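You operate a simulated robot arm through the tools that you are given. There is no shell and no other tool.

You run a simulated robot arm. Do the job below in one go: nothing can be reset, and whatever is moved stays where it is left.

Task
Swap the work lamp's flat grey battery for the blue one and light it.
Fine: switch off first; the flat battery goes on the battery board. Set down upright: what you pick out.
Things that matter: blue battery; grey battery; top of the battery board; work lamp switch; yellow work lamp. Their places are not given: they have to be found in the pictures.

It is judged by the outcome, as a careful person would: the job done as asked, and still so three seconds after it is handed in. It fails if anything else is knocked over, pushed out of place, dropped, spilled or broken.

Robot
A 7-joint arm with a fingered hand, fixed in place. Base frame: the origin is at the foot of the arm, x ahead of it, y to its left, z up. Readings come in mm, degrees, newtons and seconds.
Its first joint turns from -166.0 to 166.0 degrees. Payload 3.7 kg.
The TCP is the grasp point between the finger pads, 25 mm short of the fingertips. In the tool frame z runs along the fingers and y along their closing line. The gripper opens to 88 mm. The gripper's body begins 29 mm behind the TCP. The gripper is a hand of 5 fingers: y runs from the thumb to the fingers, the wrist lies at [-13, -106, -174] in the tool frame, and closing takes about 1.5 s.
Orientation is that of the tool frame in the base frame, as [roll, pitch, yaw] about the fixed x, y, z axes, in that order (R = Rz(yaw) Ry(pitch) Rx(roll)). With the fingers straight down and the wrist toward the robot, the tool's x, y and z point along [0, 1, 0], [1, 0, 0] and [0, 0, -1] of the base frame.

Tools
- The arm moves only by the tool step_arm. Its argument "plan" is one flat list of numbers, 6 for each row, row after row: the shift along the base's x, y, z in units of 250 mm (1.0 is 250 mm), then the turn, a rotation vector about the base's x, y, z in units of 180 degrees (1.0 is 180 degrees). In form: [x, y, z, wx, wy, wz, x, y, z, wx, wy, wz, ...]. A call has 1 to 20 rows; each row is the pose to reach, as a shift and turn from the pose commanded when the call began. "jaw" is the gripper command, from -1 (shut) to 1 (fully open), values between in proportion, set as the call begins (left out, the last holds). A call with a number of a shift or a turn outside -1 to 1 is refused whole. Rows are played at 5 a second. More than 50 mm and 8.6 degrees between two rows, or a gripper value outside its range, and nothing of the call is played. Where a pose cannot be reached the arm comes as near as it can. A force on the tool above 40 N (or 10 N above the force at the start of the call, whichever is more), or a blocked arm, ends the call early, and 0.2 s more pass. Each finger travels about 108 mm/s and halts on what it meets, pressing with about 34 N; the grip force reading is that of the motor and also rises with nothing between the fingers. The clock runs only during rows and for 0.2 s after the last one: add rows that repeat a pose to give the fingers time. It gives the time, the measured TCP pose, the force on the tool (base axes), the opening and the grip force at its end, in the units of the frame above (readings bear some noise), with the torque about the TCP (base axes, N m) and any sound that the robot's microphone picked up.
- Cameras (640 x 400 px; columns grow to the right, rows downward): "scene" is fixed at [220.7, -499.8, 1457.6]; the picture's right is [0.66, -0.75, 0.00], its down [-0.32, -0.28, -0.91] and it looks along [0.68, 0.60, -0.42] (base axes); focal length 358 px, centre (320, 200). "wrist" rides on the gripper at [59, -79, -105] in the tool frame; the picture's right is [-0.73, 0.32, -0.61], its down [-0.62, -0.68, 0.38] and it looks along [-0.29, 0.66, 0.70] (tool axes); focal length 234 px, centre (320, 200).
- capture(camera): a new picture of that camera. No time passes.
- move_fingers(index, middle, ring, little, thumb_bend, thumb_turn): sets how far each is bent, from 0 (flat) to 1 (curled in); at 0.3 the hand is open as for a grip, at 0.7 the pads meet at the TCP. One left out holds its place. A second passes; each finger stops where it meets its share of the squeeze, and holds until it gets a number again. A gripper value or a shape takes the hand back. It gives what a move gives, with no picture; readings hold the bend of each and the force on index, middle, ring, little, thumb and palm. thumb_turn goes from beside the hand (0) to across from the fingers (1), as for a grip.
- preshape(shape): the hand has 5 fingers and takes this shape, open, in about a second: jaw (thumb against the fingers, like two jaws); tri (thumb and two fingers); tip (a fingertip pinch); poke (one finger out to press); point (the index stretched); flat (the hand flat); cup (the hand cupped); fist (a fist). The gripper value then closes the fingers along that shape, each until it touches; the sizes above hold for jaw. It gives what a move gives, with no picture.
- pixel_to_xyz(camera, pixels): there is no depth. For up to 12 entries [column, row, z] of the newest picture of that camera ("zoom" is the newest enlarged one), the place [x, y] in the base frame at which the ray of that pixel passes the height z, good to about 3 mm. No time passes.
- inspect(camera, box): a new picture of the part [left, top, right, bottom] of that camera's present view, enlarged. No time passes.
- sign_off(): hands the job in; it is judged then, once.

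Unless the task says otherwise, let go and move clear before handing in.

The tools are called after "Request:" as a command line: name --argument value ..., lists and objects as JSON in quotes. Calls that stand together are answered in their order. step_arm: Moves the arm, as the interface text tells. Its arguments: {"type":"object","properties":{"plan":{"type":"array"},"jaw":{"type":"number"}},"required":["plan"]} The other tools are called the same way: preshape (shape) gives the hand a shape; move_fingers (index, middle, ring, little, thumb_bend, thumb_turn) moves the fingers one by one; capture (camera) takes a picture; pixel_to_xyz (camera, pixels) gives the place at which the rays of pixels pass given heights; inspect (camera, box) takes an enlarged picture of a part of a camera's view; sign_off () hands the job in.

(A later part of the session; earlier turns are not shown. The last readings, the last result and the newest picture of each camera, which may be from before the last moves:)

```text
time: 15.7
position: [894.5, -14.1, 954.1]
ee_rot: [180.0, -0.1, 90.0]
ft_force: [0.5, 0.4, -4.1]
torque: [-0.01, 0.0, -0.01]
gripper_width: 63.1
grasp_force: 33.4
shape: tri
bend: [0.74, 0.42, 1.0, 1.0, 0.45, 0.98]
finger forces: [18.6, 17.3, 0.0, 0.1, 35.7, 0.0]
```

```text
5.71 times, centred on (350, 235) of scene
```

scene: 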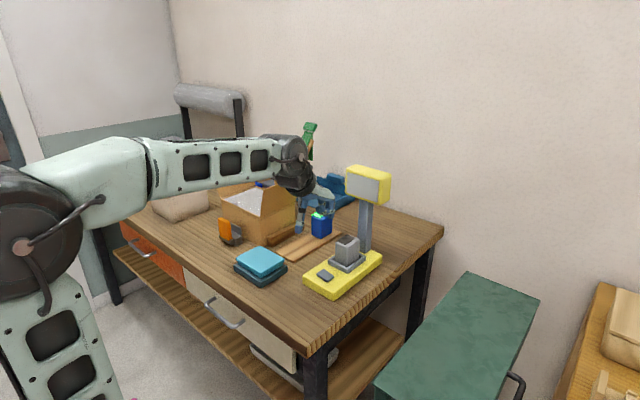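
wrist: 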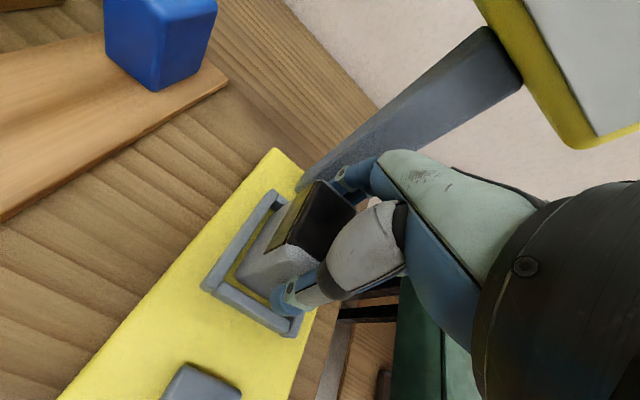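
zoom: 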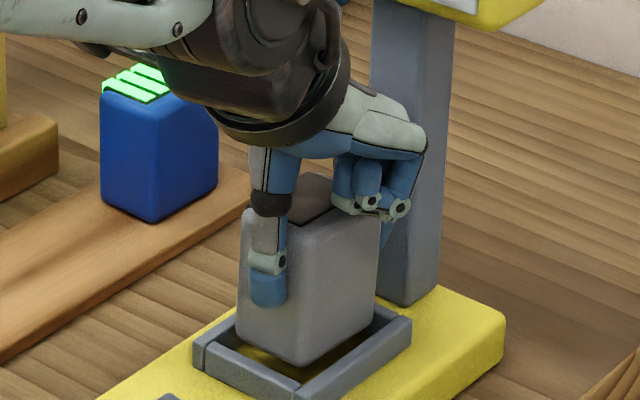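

The battery is lifted level with about 4 N of weight. I'll raise it clear of the rim, then back away from the lamp head and rise.

Request:
step_arm --plan '[0, 0, 0.03, 0, 0, 0, 0, 0, 0.064, 0, 0, 0, -0.06, 0, 0.07, 0, 0, 0, -0.14, 0, 0.07, 0, 0, 0, -0.24, 0, 0.09, 0, 0, 0, -0.34, 0, 0.17, 0, 0, 0, -0.4, 0, 0.28, 0, 0, 0, -0.4, 0, 0.4, 0, 0, 0, -0.4, 0, 0.4, 0, 0, 0]'

Request:
capture --camera "wrist"

Request:
capture --camera "scene"

```text
time: 17.7
position: [793.2, -15.2, 1054.9]
ee_rot: [-180.0, -0.1, 90.0]
ft_force: [0.2, 0.4, -3.6]
torque: [0.0, 0.01, 0.03]
gripper_width: 62.8
grasp_force: 33.9
shape: tri
bend: [0.74, 0.42, 1.0, 1.0, 0.45, 0.98]
finger forces: [18.4, 17.2, 0.1, 0.0, 35.7, 0.0]
```

```text
taken
```

wrist: 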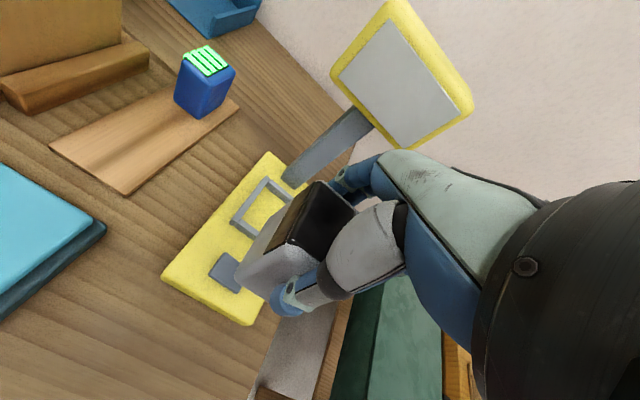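

```text
taken
```

scene: 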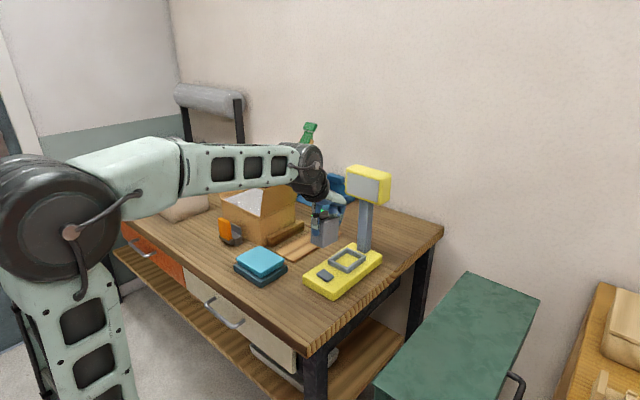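

The lamp is undisturbed and the socket is empty. I'll measure the board edges, the stick beside it and the book stack before carrying the battery over.

Request:
pixel_to_xyz --camera "wrist" --pixels '[[151, 67, 850], [149, 48, 880], [22, 113, 850], [50, 147, 860], [127, 194, 860], [240, 104, 860], [105, 225, 860], [208, 118, 862], [175, 100, 862], [8, 75, 880], [265, 170, 890], [232, 222, 890]]'

Request:
pixel_to_xyz --camera "scene" --pixels '[[299, 177, 1000], [299, 177, 1050], [304, 222, 880], [304, 227, 850], [303, 238, 850], [277, 252, 860], [292, 260.8, 860]]'

Request:
inspect --camera "scene" --box '[200, 150, 360, 280]'

```text
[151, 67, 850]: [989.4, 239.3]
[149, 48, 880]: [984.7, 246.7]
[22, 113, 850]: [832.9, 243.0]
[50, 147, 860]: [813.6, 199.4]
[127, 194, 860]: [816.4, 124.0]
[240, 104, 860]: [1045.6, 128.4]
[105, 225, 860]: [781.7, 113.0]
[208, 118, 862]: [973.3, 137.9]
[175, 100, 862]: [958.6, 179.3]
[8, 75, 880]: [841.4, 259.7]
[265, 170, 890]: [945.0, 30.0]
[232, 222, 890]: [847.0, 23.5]
```

```text
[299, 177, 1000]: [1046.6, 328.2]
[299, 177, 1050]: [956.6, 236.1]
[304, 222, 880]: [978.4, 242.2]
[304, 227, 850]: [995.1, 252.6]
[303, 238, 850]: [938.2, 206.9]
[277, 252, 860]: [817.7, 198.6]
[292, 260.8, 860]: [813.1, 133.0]
```

```text
3.08 times, centred on (280, 215) of scene
```

zoom: 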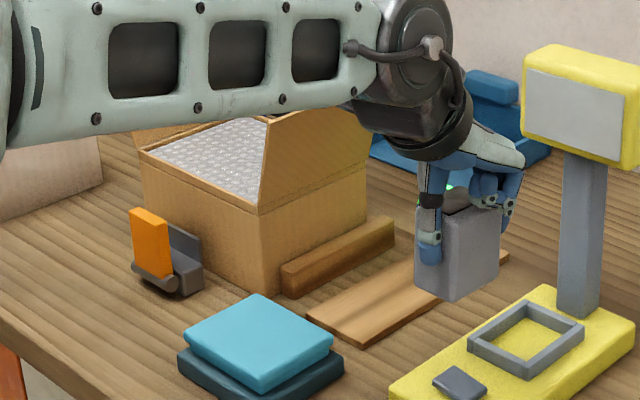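

The stick is at y≥239 and the box beyond it, so a drop spot at board (865,161) has clearance all round. Carrying the battery there at height.

Request:
step_arm --plan '[0.04, 0.12, 0, 0, 0, 0, 0.09, 0.26, 0, 0, 0, 0, 0.15, 0.42, 0, 0, 0, 0, 0.22, 0.56, -0.04, 0, 0, 0, 0.28, 0.66, -0.12, 0, 0, 0, 0.3, 0.69, -0.24, 0, 0, 0, 0.3, 0.69, -0.3, 0, 0, 0, 0.3, 0.69, -0.3, 0, 0, 0]'

Request:
capture --camera "wrist"

Request:
inspect --camera "scene" --box '[240, 170, 368, 270]'

```text
time: 19.5
position: [867.5, 158.9, 981.4]
ee_rot: [-180.0, -0.1, 90.1]
ft_force: [0.1, -0.3, -2.9]
torque: [-0.02, -0.04, 0.03]
gripper_width: 62.6
grasp_force: 34.0
shape: tri
bend: [0.74, 0.42, 1.0, 1.0, 0.45, 0.98]
finger forces: [18.3, 17.2, 0.0, 0.0, 35.2, 0.0]
```

```text
taken
```

wrist: 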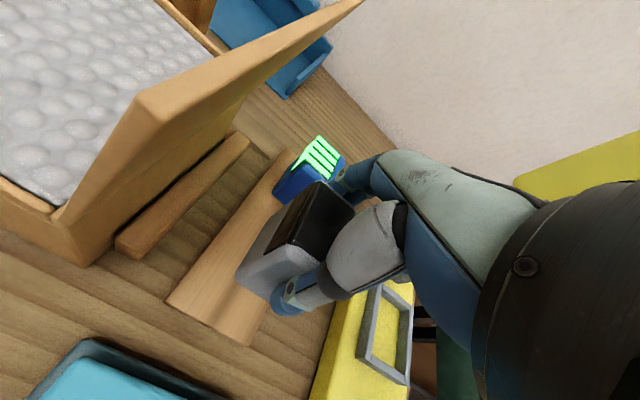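

```text
4.00 times, centred on (304, 220) of scene
```

zoom: 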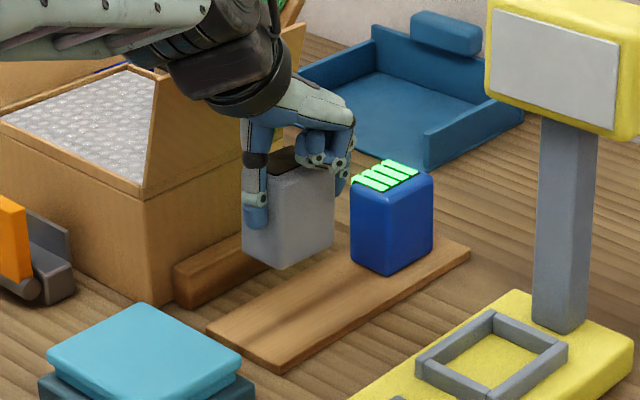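

The battery hangs level over the empty end of the board. I'll descend to just above it.

Request:
step_arm --plan '[0, 0, -0.06, 0, 0, 0, 0, 0, -0.12, 0, 0, 0, 0, 0, -0.16, 0, 0, 0, 0, 0, -0.19, 0, 0, 0, 0, 0, -0.19, 0, 0, 0]'

Request:
inspect --camera "scene" --box '[264, 190, 344, 260]'

Request:
capture --camera "wrist"

```text
time: 20.7
position: [866.6, 158.7, 931.8]
ee_rot: [-180.0, -0.1, 90.0]
ft_force: [0.6, 0.9, -4.5]
torque: [0.01, 0.02, -0.01]
gripper_width: 63.0
grasp_force: 34.2
shape: tri
bend: [0.74, 0.42, 1.0, 1.0, 0.45, 0.98]
finger forces: [18.0, 17.2, 0.0, 0.0, 35.2, 0.1]
```

```text
5.71 times, centred on (304, 225) of scene
```

zoom: 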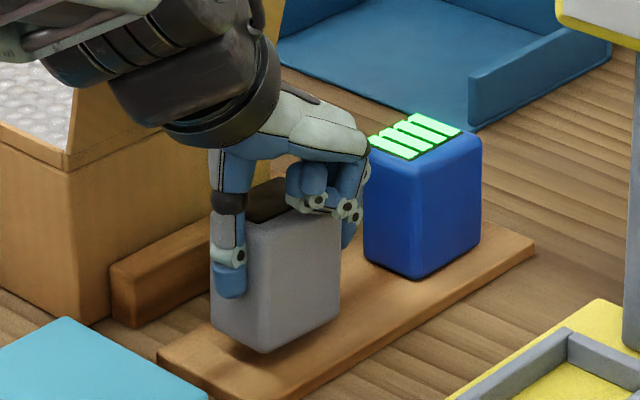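

```text
taken
```

wrist: 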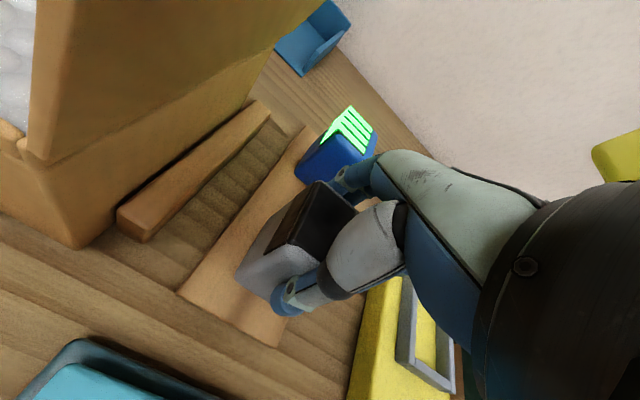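

The battery is a few mm above the board, shown by the shadow under its foot. I'll ease down in 2 mm steps.

Request:
step_arm --plan '[0, 0, -0.008, 0, 0, 0, 0, 0, -0.016, 0, 0, 0, 0, 0, -0.024, 0, 0, 0, 0, 0, -0.032, 0, 0, 0, 0, 0, -0.032, 0, 0, 0]'

Request:
inspect --camera "scene" --box '[264, 190, 344, 260]'

```text
time: 21.9
position: [867.1, 159.7, 924.0]
ee_rot: [179.9, -0.1, 90.0]
ft_force: [-0.1, -0.2, -3.9]
torque: [-0.02, -0.02, -0.01]
gripper_width: 62.7
grasp_force: 34.0
shape: tri
bend: [0.74, 0.42, 1.0, 1.0, 0.45, 0.98]
finger forces: [18.1, 17.2, 0.1, 0.0, 35.3, 0.0]
```

```text
5.71 times, centred on (304, 225) of scene
```

zoom: 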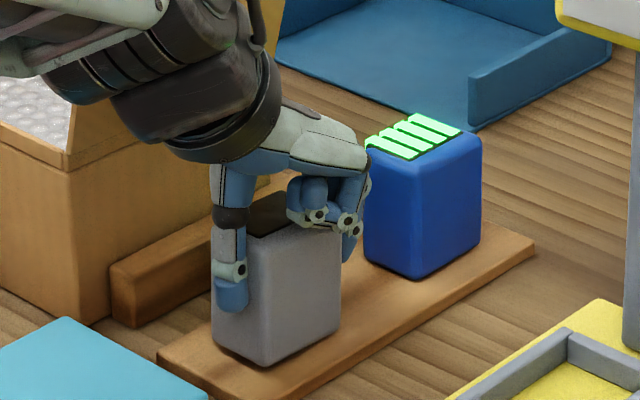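

Still hanging, with −3.9 N on the tool. I'll continue down in small steps.

Request:
step_arm --plan '[0, 0, -0.006, 0, 0, 0, 0, 0, -0.012, 0, 0, 0, 0, 0, -0.016, 0, 0, 0, 0, 0, -0.016, 0, 0, 0]'

Request:
inspect --camera "scene" --box '[264, 190, 344, 260]'

```text
time: 22.9
position: [868.6, 158.6, 921.6]
ee_rot: [179.8, -0.1, 90.0]
ft_force: [-5.8, 1.8, 20.7]
torque: [-0.02, -0.29, -0.01]
gripper_width: 62.6
grasp_force: 34.2
shape: tri
bend: [0.74, 0.42, 1.0, 1.0, 0.45, 0.98]
finger forces: [17.4, 17.4, 0.5, 0.1, 41.8, 0.0]
```

```text
5.71 times, centred on (304, 225) of scene
```

zoom: 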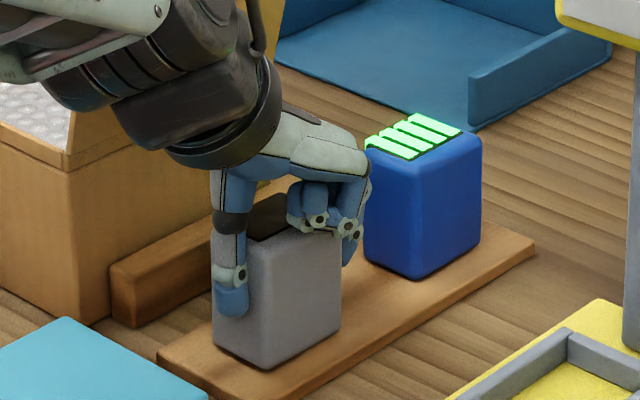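

The battery has landed with about 20 N pressing. I'll back off 2 mm to unload it, then open the fingers.

Request:
step_arm --plan '[0, 0, 0.004, 0, 0, 0, 0, 0, 0.007, 0, 0, 0, 0, 0, 0.007, 0, 0, 0]'

Request:
step_arm --plan '[0, 0, 0, 0, 0, 0, 0, 0, 0, 0, 0, 0, 0, 0, 0, 0, 0, 0, 0, 0, 0, 0, 0, 0, 0, 0, 0, 0, 0, 0, 0, 0, 0, 0, 0, 0, 0, 0, 0, 0, 0, 0]' --jaw 1

Request:
inspect --camera "scene" --box '[264, 190, 344, 260]'

Request:
capture --camera "wrist"

```text
time: 23.7
position: [866.1, 157.9, 920.3]
ee_rot: [179.8, -0.1, 90.0]
ft_force: [0.0, 3.0, 14.9]
torque: [0.03, -0.51, 0.03]
gripper_width: 62.7
grasp_force: 33.9
shape: tri
bend: [0.74, 0.42, 1.0, 1.0, 0.45, 0.98]
finger forces: [19.2, 19.3, 0.4, 0.0, 39.2, 0.0]
```

```text
time: 25.3
position: [866.9, 158.4, 921.1]
ee_rot: [180.0, -0.1, 90.0]
ft_force: [-0.5, -1.1, 0.5]
torque: [-0.02, 0.02, -0.03]
gripper_width: 87.7
grasp_force: 0.0
shape: tri
bend: [0.3, 0.3, 0.99, 0.99, 0.3, 0.98]
finger forces: [0.0, 0.0, 0.8, 0.1, 0.0, 0.1]
```

```text
5.71 times, centred on (304, 225) of scene
```

zoom: 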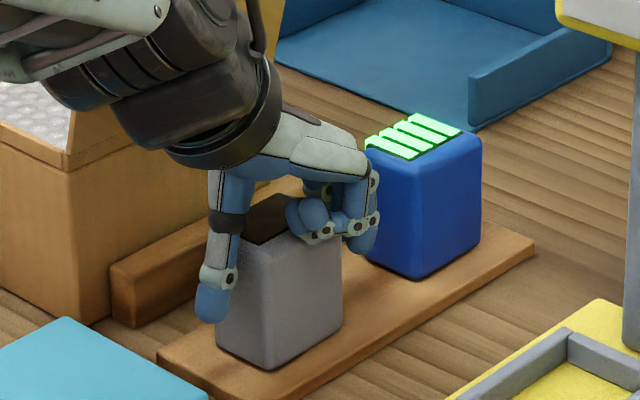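

```text
taken
```

wrist: 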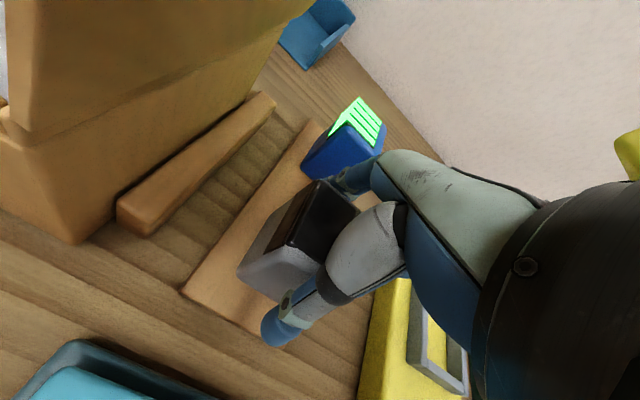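

The grey battery stands upright on the board and is released. I'll lift straight up.

Request:
step_arm --plan '[0, 0, 0.02, 0, 0, 0, 0, 0, 0.06, 0, 0, 0, 0, 0, 0.14, 0, 0, 0, 0, 0, 0.24, 0, 0, 0, 0, 0, 0.36, 0, 0, 0, 0, 0, 0.36, 0, 0, 0]'

Request:
inspect --camera "scene" --box '[264, 190, 344, 260]'

Request:
capture --camera "wrist"

```text
time: 26.7
position: [865.8, 159.1, 1012.1]
ee_rot: [179.9, -0.2, 90.1]
ft_force: [0.2, 0.7, -0.4]
torque: [-0.02, 0.01, 0.02]
gripper_width: 87.5
grasp_force: 0.1
shape: tri
bend: [0.3, 0.3, 0.99, 0.99, 0.3, 0.98]
finger forces: [0.0, 0.0, 0.0, 0.0, 0.1, 0.1]
```

```text
5.71 times, centred on (304, 225) of scene
```

zoom: 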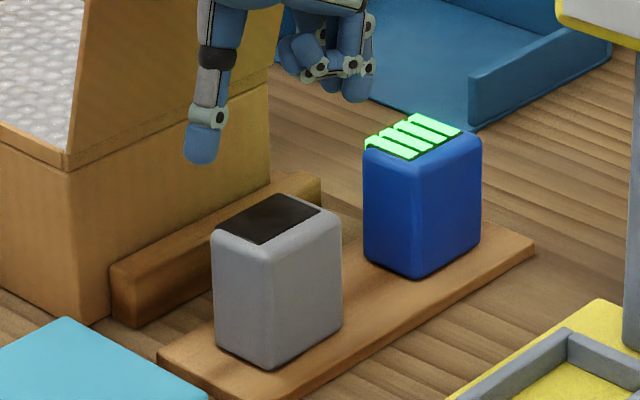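

```text
taken
```

wrist: 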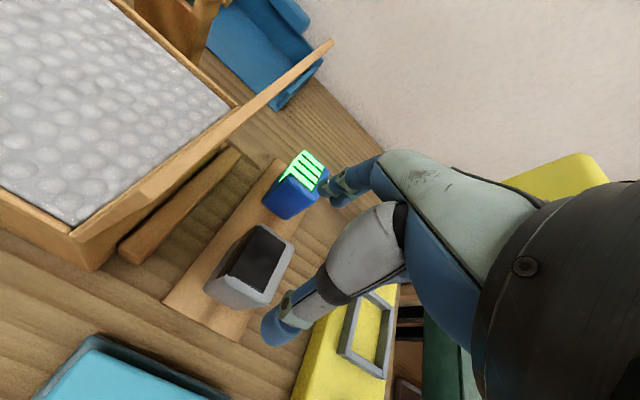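

The grey battery stands upright on the board. I'll move over the blue one at a safe height and re-measure it.

Request:
step_arm --plan '[0.15, 0, 0, 0, 0, 0, 0.3, 0, 0, 0, 0, 0, 0.4, 0, 0, 0, 0, 0, 0.455, -0.004, -0.01, 0, 0, 0, 0.455, -0.004, -0.01, 0, 0, 0]'

Request:
capture --camera "wrist"

Request:
inspect --camera "scene" --box '[264, 170, 392, 270]'

Request:
pixel_to_xyz --camera "scene" --pixels '[[311.9, 216.2, 936], [332.4, 213.6, 936], [321.2, 219.7, 936], [322.9, 209.8, 936]]'

```text
time: 27.9
position: [979.8, 158.6, 1011.4]
ee_rot: [-180.0, -0.1, 90.0]
ft_force: [-0.2, 0.6, 0.3]
torque: [0.01, -0.01, -0.02]
gripper_width: 87.5
grasp_force: 0.1
shape: tri
bend: [0.3, 0.3, 0.99, 0.99, 0.3, 0.98]
finger forces: [0.1, 0.0, 0.1, 0.1, 0.1, 0.1]
```

```text
taken
```

wrist: 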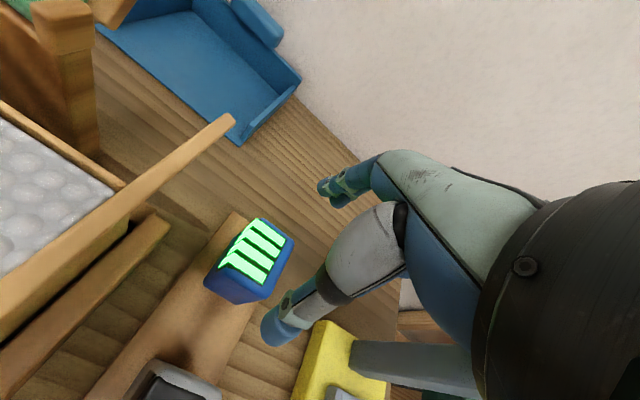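

```text
4.00 times, centred on (328, 220) of scene
```

zoom: 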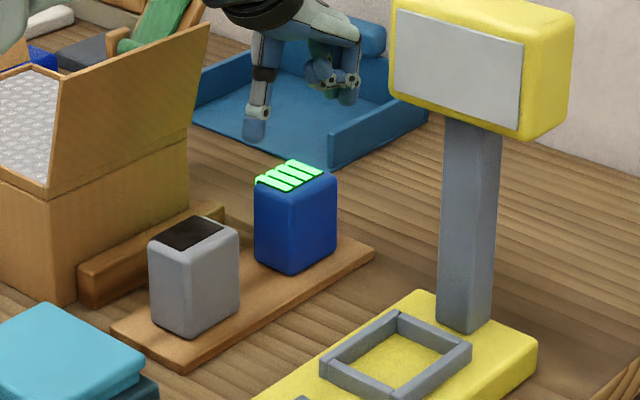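

```text
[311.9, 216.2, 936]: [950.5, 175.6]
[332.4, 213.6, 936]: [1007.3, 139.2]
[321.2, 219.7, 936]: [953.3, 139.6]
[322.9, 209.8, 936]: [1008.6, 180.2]
```

Request:
inspect --camera "wrist" --box '[180, 190, 340, 350]'

Request:
pixel_to_xyz --camera "wrist" --pixels '[[294, 239, 934], [258, 218, 936], [217, 272, 934], [260, 296, 930], [205, 285, 920]]'

```text
2.50 times, centred on (260, 270) of wrist
```

zoom: 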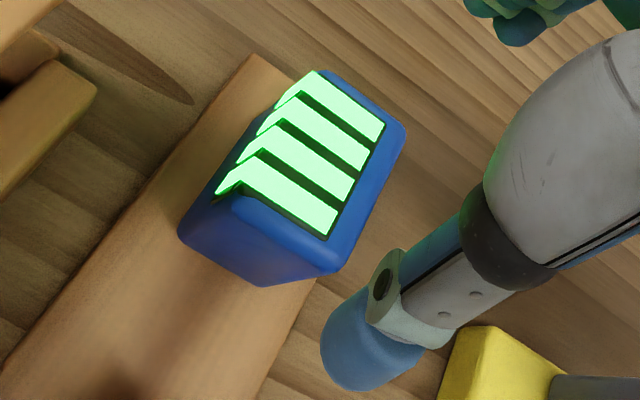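

```text
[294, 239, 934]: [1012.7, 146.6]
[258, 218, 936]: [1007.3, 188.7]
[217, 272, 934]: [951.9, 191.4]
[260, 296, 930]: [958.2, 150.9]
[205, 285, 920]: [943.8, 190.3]
```

Blue's centre is about (980.5,161). I'll descend over it to grip height z≈930, watching for contact.

Request:
step_arm --plan '[0.005, 0, -0.06, 0, 0, 0, 0.005, 0, -0.14, 0, 0, 0, 0.005, 0, -0.22, 0, 0, 0, 0.005, 0, -0.28, 0, 0, 0, 0.005, 0, -0.32, 0, 0, 0, 0.005, 0, -0.32, 0, 0, 0]'

Request:
inspect --camera "wrist" --box '[180, 140, 420, 350]'

Request:
inspect --camera "scene" --box '[280, 180, 360, 250]'

```text
time: 29.3
position: [982.1, 159.1, 929.7]
ee_rot: [-180.0, -0.2, 90.0]
ft_force: [-0.9, -0.3, 0.4]
torque: [0.0, 0.0, 0.01]
gripper_width: 87.9
grasp_force: 0.1
shape: tri
bend: [0.3, 0.3, 0.99, 0.99, 0.3, 0.98]
finger forces: [0.0, 0.0, 0.1, 0.0, 0.0, 0.1]
```

```text
1.90 times, centred on (300, 245) of wrist
```

zoom: 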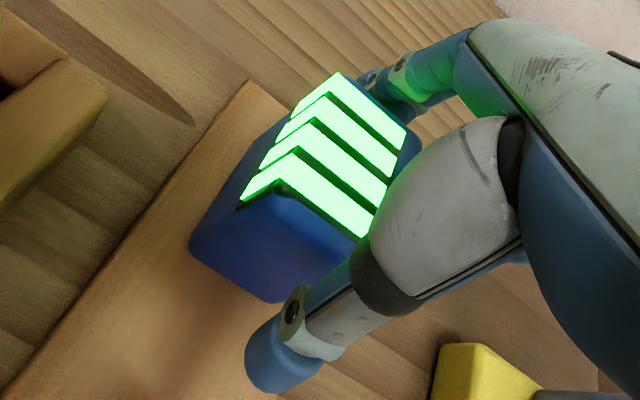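

```text
5.71 times, centred on (320, 215) of scene
```

zoom: 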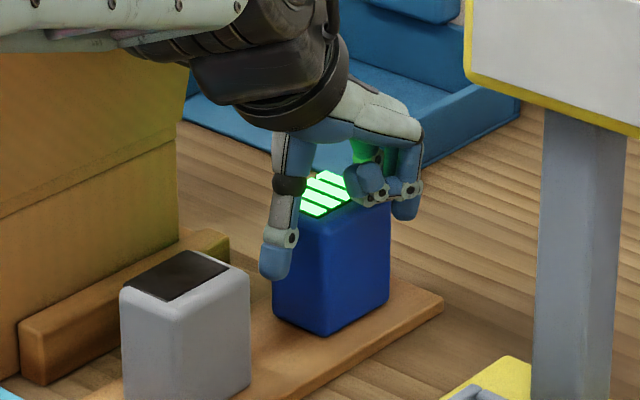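

No contact, and the thumb is in the gap between grey and blue. Closing on the blue battery.

Request:
step_arm --plan '[0, 0, 0, 0, 0, 0, 0, 0, 0, 0, 0, 0, 0, 0, 0, 0, 0, 0, 0, 0, 0, 0, 0, 0, 0, 0, 0, 0, 0, 0, 0, 0, 0, 0, 0, 0, 0, 0, 0, 0, 0, 0, 0, 0, 0, 0, 0, 0]' --jaw -1

Request:
inspect --camera "wrist" --box '[180, 140, 420, 350]'

Request:
inspect --camera "scene" --box '[280, 180, 360, 250]'

```text
time: 31.1
position: [981.6, 157.2, 929.2]
ee_rot: [-180.0, -0.1, 90.1]
ft_force: [-0.4, -0.2, 0.2]
torque: [-0.02, 0.0, 0.01]
gripper_width: 53.6
grasp_force: 33.9
shape: tri
bend: [0.73, 0.39, 1.0, 1.0, 0.67, 1.0]
finger forces: [15.5, 15.3, 0.1, 0.0, 31.2, 0.0]
```

```text
1.90 times, centred on (300, 245) of wrist
```

zoom: 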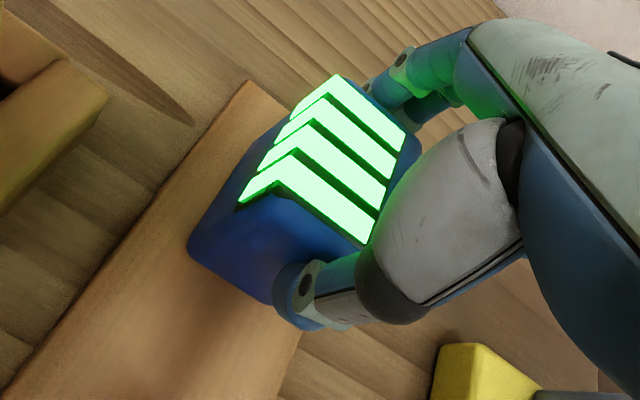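

```text
5.71 times, centred on (320, 215) of scene
```

zoom: 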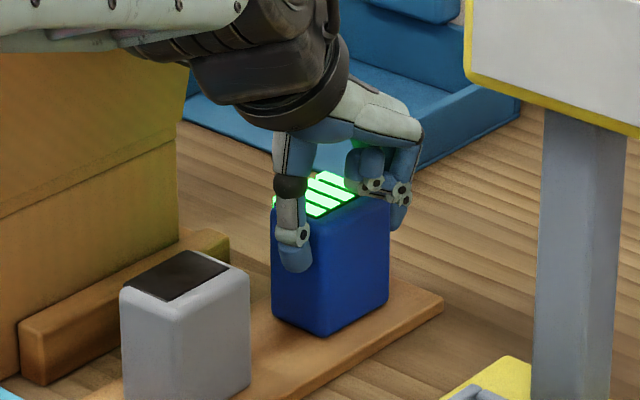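

Grip is balanced (15+15 against 31 N). I'll lift slowly and check that it hangs level.

Request:
step_arm --plan '[0, 0, 0.02, 0, 0, 0, 0, 0, 0.04, 0, 0, 0, 0, 0, 0.06, 0, 0, 0, 0, 0, 0.1, 0, 0, 0, 0, 0, 0.1, 0, 0, 0]'

Request:
inspect --camera "wrist" --box '[180, 140, 420, 350]'

Request:
inspect --camera "scene" --box '[280, 180, 360, 250]'

```text
time: 32.3
position: [981.9, 156.7, 955.2]
ee_rot: [-180.0, -0.2, 89.9]
ft_force: [-1.2, -0.6, -3.3]
torque: [-0.03, -0.01, 0.03]
gripper_width: 53.4
grasp_force: 34.3
shape: tri
bend: [0.73, 0.39, 1.0, 1.0, 0.67, 1.0]
finger forces: [15.5, 15.5, 0.0, 0.0, 31.1, 0.1]
```

```text
1.90 times, centred on (300, 245) of wrist
```

zoom: 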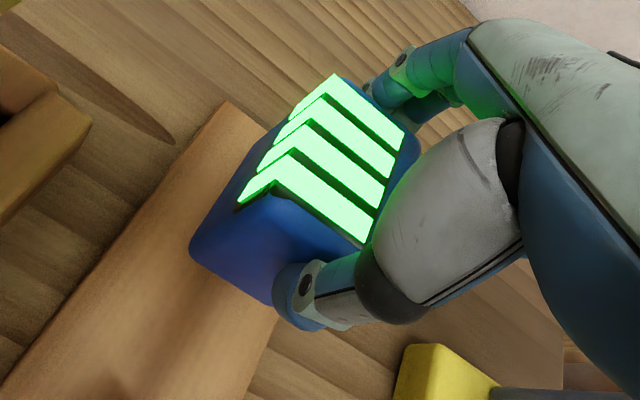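

```text
5.71 times, centred on (320, 215) of scene
```

zoom: 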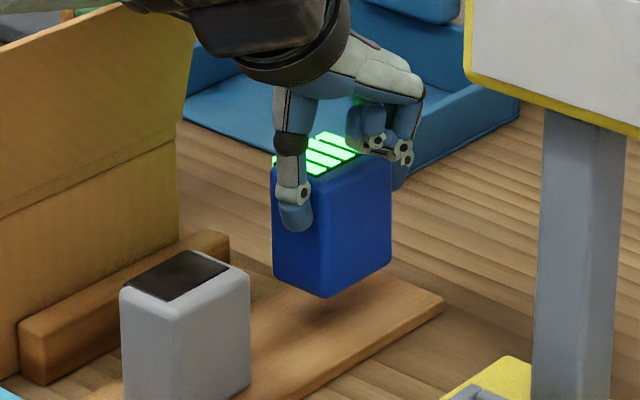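

It hangs level with about 3.5 N of weight. I'll measure the blue battery's foot corners relative to the TCP so it can be lowered squarely into the socket.

Request:
pixel_to_xyz --camera "zoom" --pixels '[[275, 273, 886], [391, 262, 886], [326, 297, 886], [275, 175, 961], [391, 160, 961], [310, 182, 961]]'

Request:
inspect --camera "scene" --box '[320, 235, 384, 285]'

```text
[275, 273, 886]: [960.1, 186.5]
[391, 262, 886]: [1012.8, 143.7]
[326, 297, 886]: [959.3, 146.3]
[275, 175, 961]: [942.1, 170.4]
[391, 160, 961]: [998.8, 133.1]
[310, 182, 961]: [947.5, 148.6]
```

```text
8.00 times, centred on (352, 260) of scene
```

zoom: 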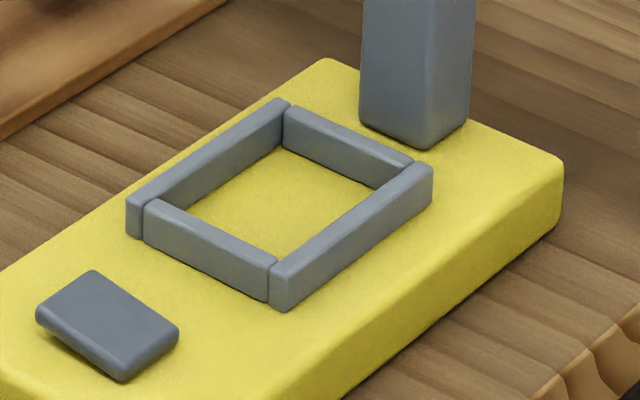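

Request:
pixel_to_xyz --camera "zoom" --pixels '[[128, 196, 890], [272, 266, 890], [433, 167, 890], [286, 99, 890], [190, 197, 872], [278, 252, 872], [372, 187, 872], [285, 148, 872], [128, 196, 884], [433, 167, 884]]'

```text
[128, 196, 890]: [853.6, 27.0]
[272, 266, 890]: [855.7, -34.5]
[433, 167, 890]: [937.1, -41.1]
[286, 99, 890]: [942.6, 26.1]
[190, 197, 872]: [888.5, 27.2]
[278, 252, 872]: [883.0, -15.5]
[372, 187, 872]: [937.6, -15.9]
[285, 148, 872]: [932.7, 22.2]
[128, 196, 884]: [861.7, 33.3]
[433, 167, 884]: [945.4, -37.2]
```

The grey and blue grips sit nearly identically relative to the TCP (about −3, +2 mm), so TCP ≈ (893,−13) puts blue over the socket centre. I'll raise it, carry it over the grey battery and around in front of the lamp.

Request:
step_arm --plan '[0, 0, 0.16, 0, 0, 0, 0, 0, 0.34, 0, 0, 0, -0.16, -0.04, 0.38, 0, 0, 0, -0.32, -0.1, 0.38, 0, 0, 0, -0.48, -0.18, 0.38, 0, 0, 0, -0.62, -0.28, 0.38, 0, 0, 0, -0.68, -0.42, 0.38, 0, 0, 0, -0.7, -0.56, 0.38, 0, 0, 0, -0.7, -0.68, 0.36, 0, 0, 0, -0.7, -0.68, 0.36, 0, 0, 0]'

Request:
capture --camera "wrist"

Request:
capture --camera "scene"

```text
time: 34.5
position: [809.5, -11.3, 1044.1]
ee_rot: [-180.0, -0.1, 90.1]
ft_force: [-0.3, 0.5, -2.8]
torque: [-0.01, 0.04, 0.01]
gripper_width: 53.3
grasp_force: 33.9
shape: tri
bend: [0.73, 0.39, 1.0, 1.0, 0.67, 1.0]
finger forces: [15.8, 15.7, 0.0, 0.0, 31.4, 0.0]
```

```text
taken
```

wrist: 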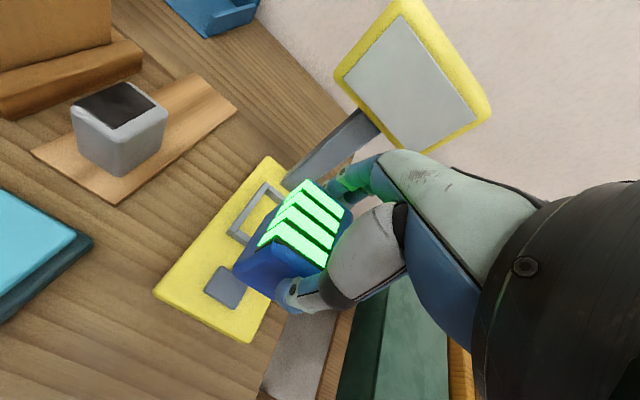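

```text
taken
```

scene: 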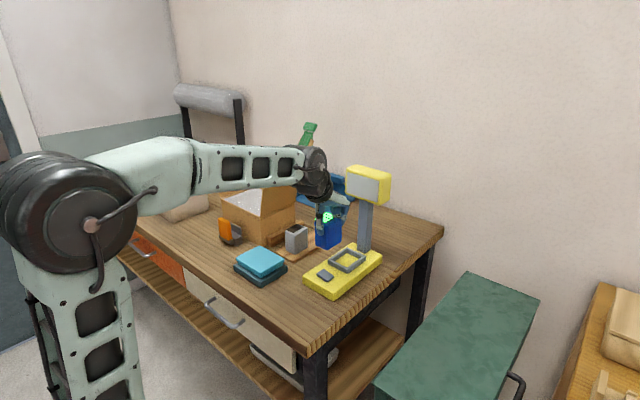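

Blue is held level in front of the lamp, and the grey stands upright on the board. I'll lower and move in over the socket at TCP z≈972.

Request:
step_arm --plan '[0.06, -0.005, -0.12, 0, 0, 0, 0.12, -0.007, -0.24, 0, 0, 0, 0.2, -0.007, -0.28, 0, 0, 0, 0.27, -0.007, -0.284, 0, 0, 0, 0.334, -0.007, -0.286, 0, 0, 0, 0.334, -0.007, -0.286, 0, 0, 0]'

Request:
inspect --camera "wrist" --box '[180, 140, 420, 350]'

Request:
inspect --camera "scene" --box '[310, 200, 390, 270]'

```text
time: 35.9
position: [892.6, -13.5, 973.1]
ee_rot: [180.0, -0.1, 90.0]
ft_force: [0.6, 0.2, -2.9]
torque: [-0.03, 0.02, 0.01]
gripper_width: 53.4
grasp_force: 33.7
shape: tri
bend: [0.73, 0.39, 1.0, 1.0, 0.67, 1.0]
finger forces: [15.7, 15.7, 0.0, 0.1, 31.3, 0.1]
```

```text
1.90 times, centred on (300, 245) of wrist
```

zoom: 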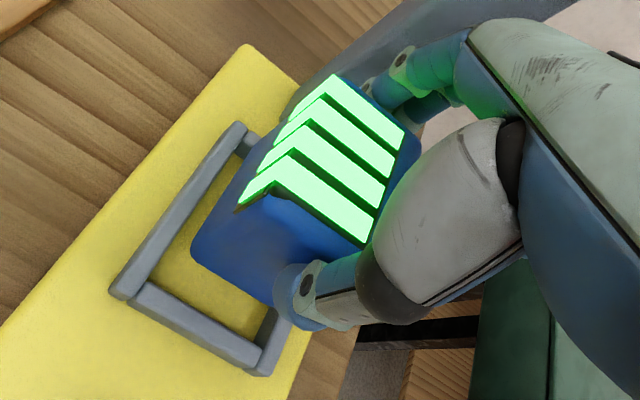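

```text
5.71 times, centred on (350, 235) of scene
```

zoom: 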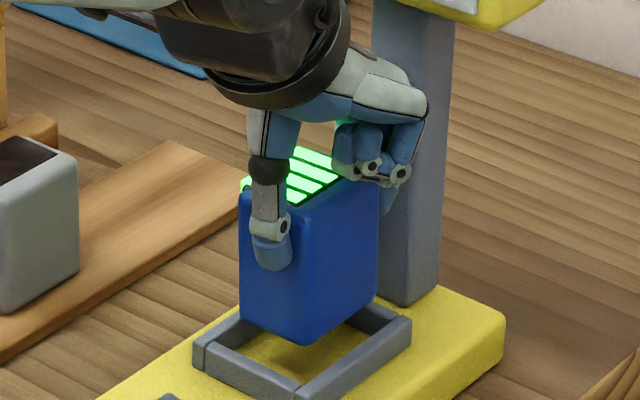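

Blue's outline lines up with where the grey stood (columns 240–378). I'll lower gently, first by 14 mm, into the frame.

Request:
step_arm --plan '[0, 0, -0.014, 0, 0, 0, 0, 0, -0.028, 0, 0, 0, 0, 0, -0.042, 0, 0, 0, 0, 0, -0.056, 0, 0, 0, 0, 0, -0.056, 0, 0, 0]'

Request:
inspect --camera "wrist" --box '[180, 140, 420, 350]'

Request:
inspect --camera "scene" --box '[310, 200, 390, 270]'

```text
time: 37.1
position: [892.6, -14.4, 959.8]
ee_rot: [179.9, 0.0, 90.0]
ft_force: [0.2, -0.2, -3.0]
torque: [0.0, 0.04, 0.01]
gripper_width: 53.5
grasp_force: 34.7
shape: tri
bend: [0.73, 0.39, 1.0, 1.0, 0.67, 1.0]
finger forces: [15.7, 15.7, 0.0, 0.0, 31.4, 0.0]
```

```text
1.90 times, centred on (300, 245) of wrist
```

zoom: 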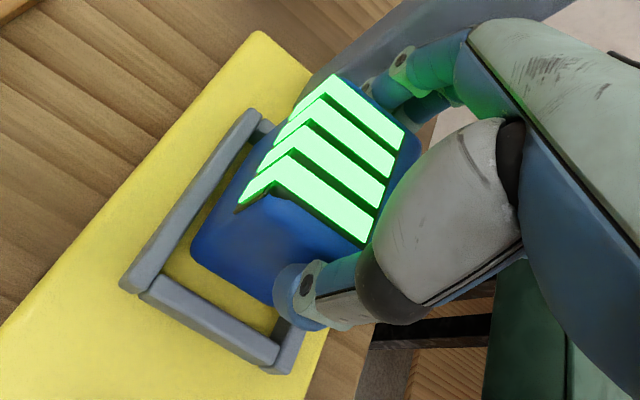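

```text
5.71 times, centred on (350, 235) of scene
```

zoom: 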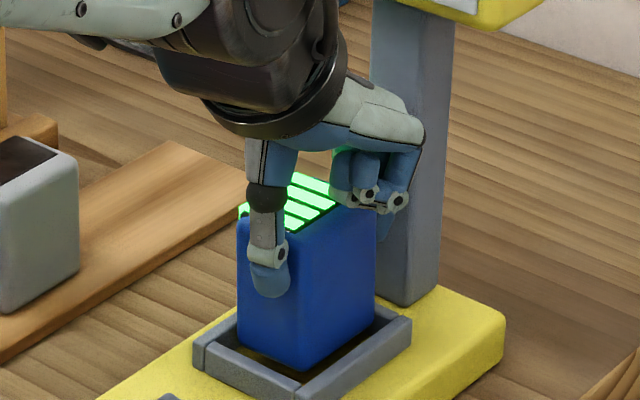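

The foot is passing inside the frame with no side force. Continuing down in 2 mm steps until it seats.

Request:
step_arm --plan '[0, 0, -0.008, 0, 0, 0, 0, 0, -0.016, 0, 0, 0, 0, 0, -0.024, 0, 0, 0, 0, 0, -0.032, 0, 0, 0, 0, 0, -0.032, 0, 0, 0]'

Request:
inspect --camera "scene" --box '[310, 200, 390, 270]'

```text
time: 38.3
position: [892.1, -13.4, 949.7]
ee_rot: [179.9, -0.1, 89.9]
ft_force: [0.5, -1.1, -2.3]
torque: [0.01, 0.0, 0.0]
gripper_width: 53.6
grasp_force: 33.8
shape: tri
bend: [0.73, 0.39, 1.0, 1.0, 0.67, 1.0]
finger forces: [15.7, 15.8, 0.0, 0.0, 31.5, 0.0]
```

```text
5.71 times, centred on (350, 235) of scene
```

zoom: 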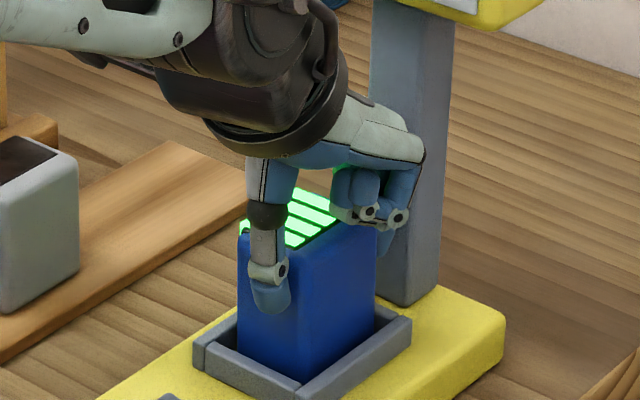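

Request:
step_arm --plan '[0, 0, -0.006, 0, 0, 0, 0, 0, -0.012, 0, 0, 0, 0, 0, -0.016, 0, 0, 0, 0, 0, -0.016, 0, 0, 0]'

Request:
inspect --camera "scene" --box '[310, 200, 390, 270]'

```text
time: 39.3
position: [892.4, -14.7, 948.2]
ee_rot: [179.8, -0.1, 90.0]
ft_force: [-2.0, 0.0, 17.4]
torque: [-0.01, 0.04, -0.02]
gripper_width: 53.2
grasp_force: 33.9
shape: tri
bend: [0.73, 0.38, 1.0, 1.0, 0.67, 1.0]
finger forces: [16.1, 16.6, 0.1, 0.0, 34.1, 0.1]
```

```text
5.71 times, centred on (350, 235) of scene
```

zoom: 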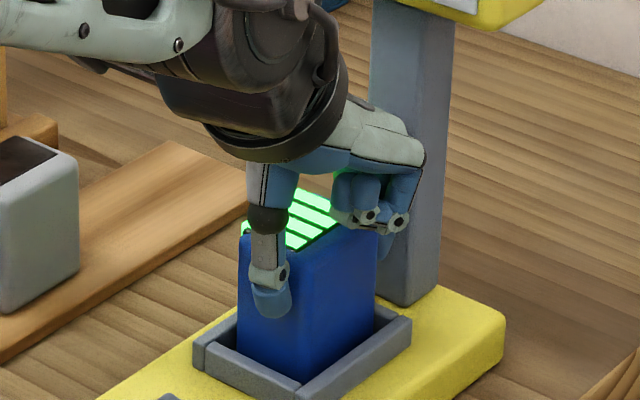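

It seated at TCP z≈948, just as predicted, with 17 N pressing. I'll unload slightly and open the fingers.

Request:
step_arm --plan '[0, 0, 0.004, 0, 0, 0, 0, 0, 0.008, 0, 0, 0, 0, 0, 0.008, 0, 0, 0]'

Request:
step_arm --plan '[0, 0, 0, 0, 0, 0, 0, 0, 0, 0, 0, 0, 0, 0, 0, 0, 0, 0, 0, 0, 0, 0, 0, 0, 0, 0, 0, 0, 0, 0, 0, 0, 0, 0, 0, 0, 0, 0, 0, 0, 0, 0]' --jaw 1

Request:
inspect --camera "scene" --box '[310, 200, 390, 270]'

Request:
inspect --camera "wrist" --box '[180, 140, 420, 350]'

```text
time: 40.1
position: [893.2, -13.9, 948.6]
ee_rot: [180.0, -0.1, 90.0]
ft_force: [1.2, -2.5, 12.9]
torque: [-0.03, -0.04, -0.03]
gripper_width: 53.2
grasp_force: 33.8
shape: tri
bend: [0.73, 0.38, 1.0, 1.0, 0.67, 1.0]
finger forces: [17.0, 17.6, 0.0, 0.0, 33.3, 0.0]
```

```text
time: 41.7
position: [892.6, -13.1, 948.5]
ee_rot: [179.9, -0.1, 90.0]
ft_force: [-0.4, 0.1, 0.0]
torque: [0.0, 0.0, 0.02]
gripper_width: 87.5
grasp_force: 0.0
shape: tri
bend: [0.3, 0.3, 0.99, 0.99, 0.3, 0.98]
finger forces: [0.1, 0.0, 0.0, 0.0, 0.0, 0.0]
```

```text
5.71 times, centred on (350, 235) of scene
```

zoom: 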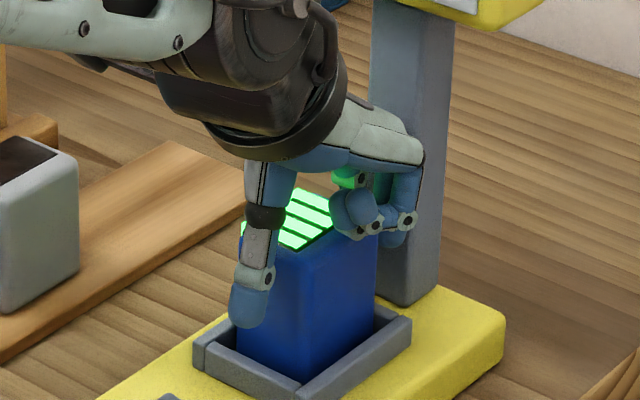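

```text
1.90 times, centred on (300, 245) of wrist
```

zoom: 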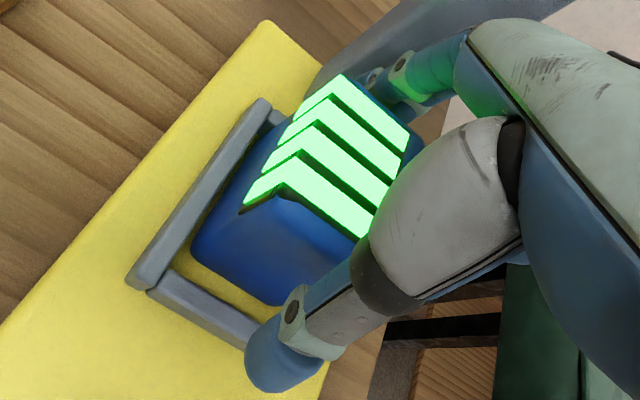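

Blue is seated and released with no contact forces. I'll slide out along −y, then back and up, and take the poke shape.

Request:
step_arm --plan '[0, -0.08, 0.004, 0, 0, 0, 0, -0.18, 0.008, 0, 0, 0, 0, -0.3, 0.012, 0, 0, 0, 0, -0.42, 0.02, 0, 0, 0, -0.1, -0.44, 0.12, 0, 0, 0, -0.22, -0.44, 0.24, 0, 0, 0, -0.34, -0.4, 0.36, 0, 0, 0, -0.4, -0.3, 0.44, 0, 0, 0, -0.44, -0.16, 0.48, 0, 0, 0, -0.44, 0, 0.48, 0, 0, 0, -0.44, 0, 0.48, 0, 0, 0]'

Request:
preshape --shape "poke"

Request:
capture --camera "wrist"

Request:
inspect --camera "scene" --box '[280, 160, 408, 300]'

```text
time: 44.1
position: [782.4, -14.9, 1067.7]
ee_rot: [179.9, -0.1, 90.0]
ft_force: [0.3, 0.7, 0.0]
torque: [-0.03, -0.03, -0.01]
gripper_width: 87.4
grasp_force: 0.0
shape: tri
bend: [0.3, 0.3, 0.99, 0.99, 0.3, 0.98]
finger forces: [0.0, 0.0, 0.0, 0.1, 0.0, 0.0]
```

```text
time: 45.0
position: [782.7, -14.7, 1067.4]
ee_rot: [-179.9, -0.1, 90.0]
ft_force: [0.5, -0.3, -0.3]
torque: [0.02, -0.01, 0.01]
gripper_width: 0.0
grasp_force: 0.1
shape: poke
bend: [0.7, 0.7, 0.99, 0.99, 1.0, 1.0]
finger forces: [0.0, 0.0, 0.0, 0.1, 0.1, 0.0]
```

```text
taken
```

wrist: 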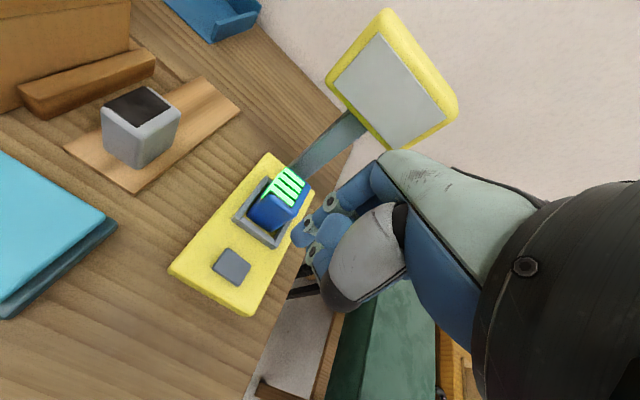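

```text
2.86 times, centred on (344, 230) of scene
```

zoom: 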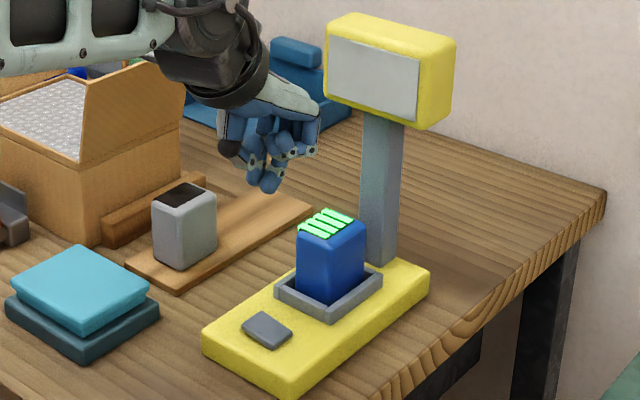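

The lamp is still dark, so it is off, with the blue seated and the grey on the board. I'll place the middle fingertip over the raised +y half of the rocker (TCP y≈14), hovering first.

Request:
step_arm --plan '[0.03, 0.06, -0.1, 0, 0, 0, 0.054, 0.115, -0.24, 0, 0, 0, 0.054, 0.115, -0.38, 0, 0, 0, 0.054, 0.115, -0.48, 0, 0, 0, 0.054, 0.115, -0.53, 0, 0, 0, 0.054, 0.115, -0.53, 0, 0, 0]'

Request:
inspect --camera "scene" --box '[303, 248, 351, 290]'

Request:
inspect --camera "wrist" --box '[240, 170, 400, 300]'

```text
time: 46.4
position: [796.9, 15.5, 936.3]
ee_rot: [-180.0, -0.1, 89.9]
ft_force: [-0.4, 0.7, 0.1]
torque: [-0.01, -0.02, 0.01]
gripper_width: 0.0
grasp_force: 0.1
shape: poke
bend: [0.7, 0.7, 0.99, 0.99, 1.0, 1.0]
finger forces: [0.0, 0.0, 0.1, 0.0, 0.0, 0.0]
```

```text
9.52 times, centred on (327, 269) of scene
```

zoom: 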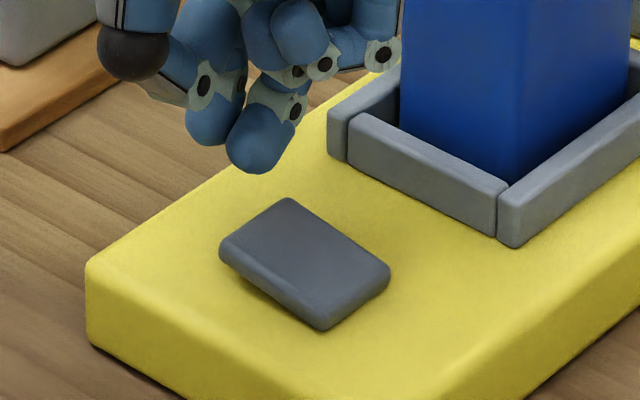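

```text
3.08 times, centred on (320, 235) of wrist
```

zoom: 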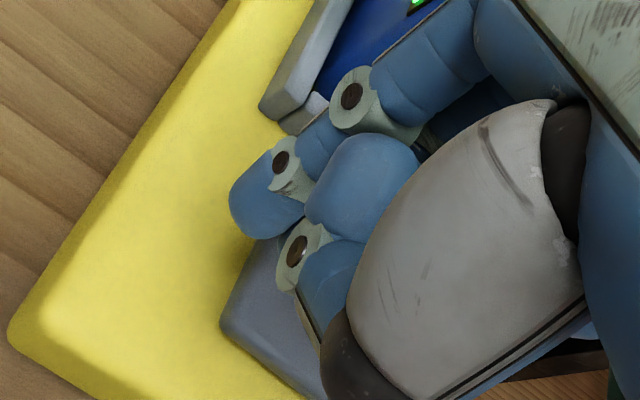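

The middle fingertip will land on the raised +y part of the plate. Pressing down in small steps.

Request:
step_arm --plan '[0, -0.004, -0.03, 0, 0, 0, 0, -0.004, -0.06, 0, 0, 0, 0, -0.004, -0.076, 0, 0, 0, 0, -0.004, -0.088, 0, 0, 0, 0, -0.004, -0.1, 0, 0, 0, 0, -0.004, -0.108, 0, 0, 0]'

Request:
inspect --camera "scene" --box '[303, 248, 351, 290]'

Request:
capture --camera "scene"

```text
time: 47.8
position: [795.4, 15.3, 912.0]
ee_rot: [179.6, -0.2, 90.0]
ft_force: [10.9, 5.1, 30.8]
torque: [-0.24, -0.1, 0.09]
gripper_width: 0.0
grasp_force: 0.0
shape: poke
bend: [0.7, 0.7, 0.99, 0.99, 1.0, 1.0]
finger forces: [0.1, 31.2, 0.0, 0.1, 0.0, 0.1]
```

```text
9.52 times, centred on (327, 269) of scene
```

zoom: 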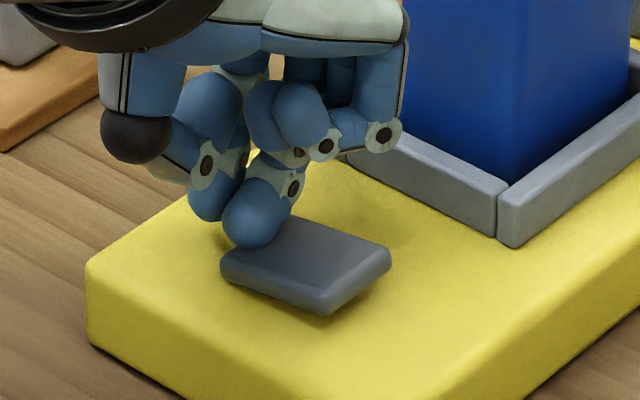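

```text
taken
```

scene: 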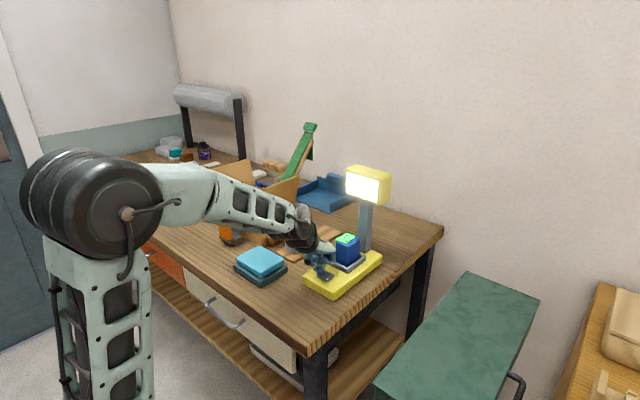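

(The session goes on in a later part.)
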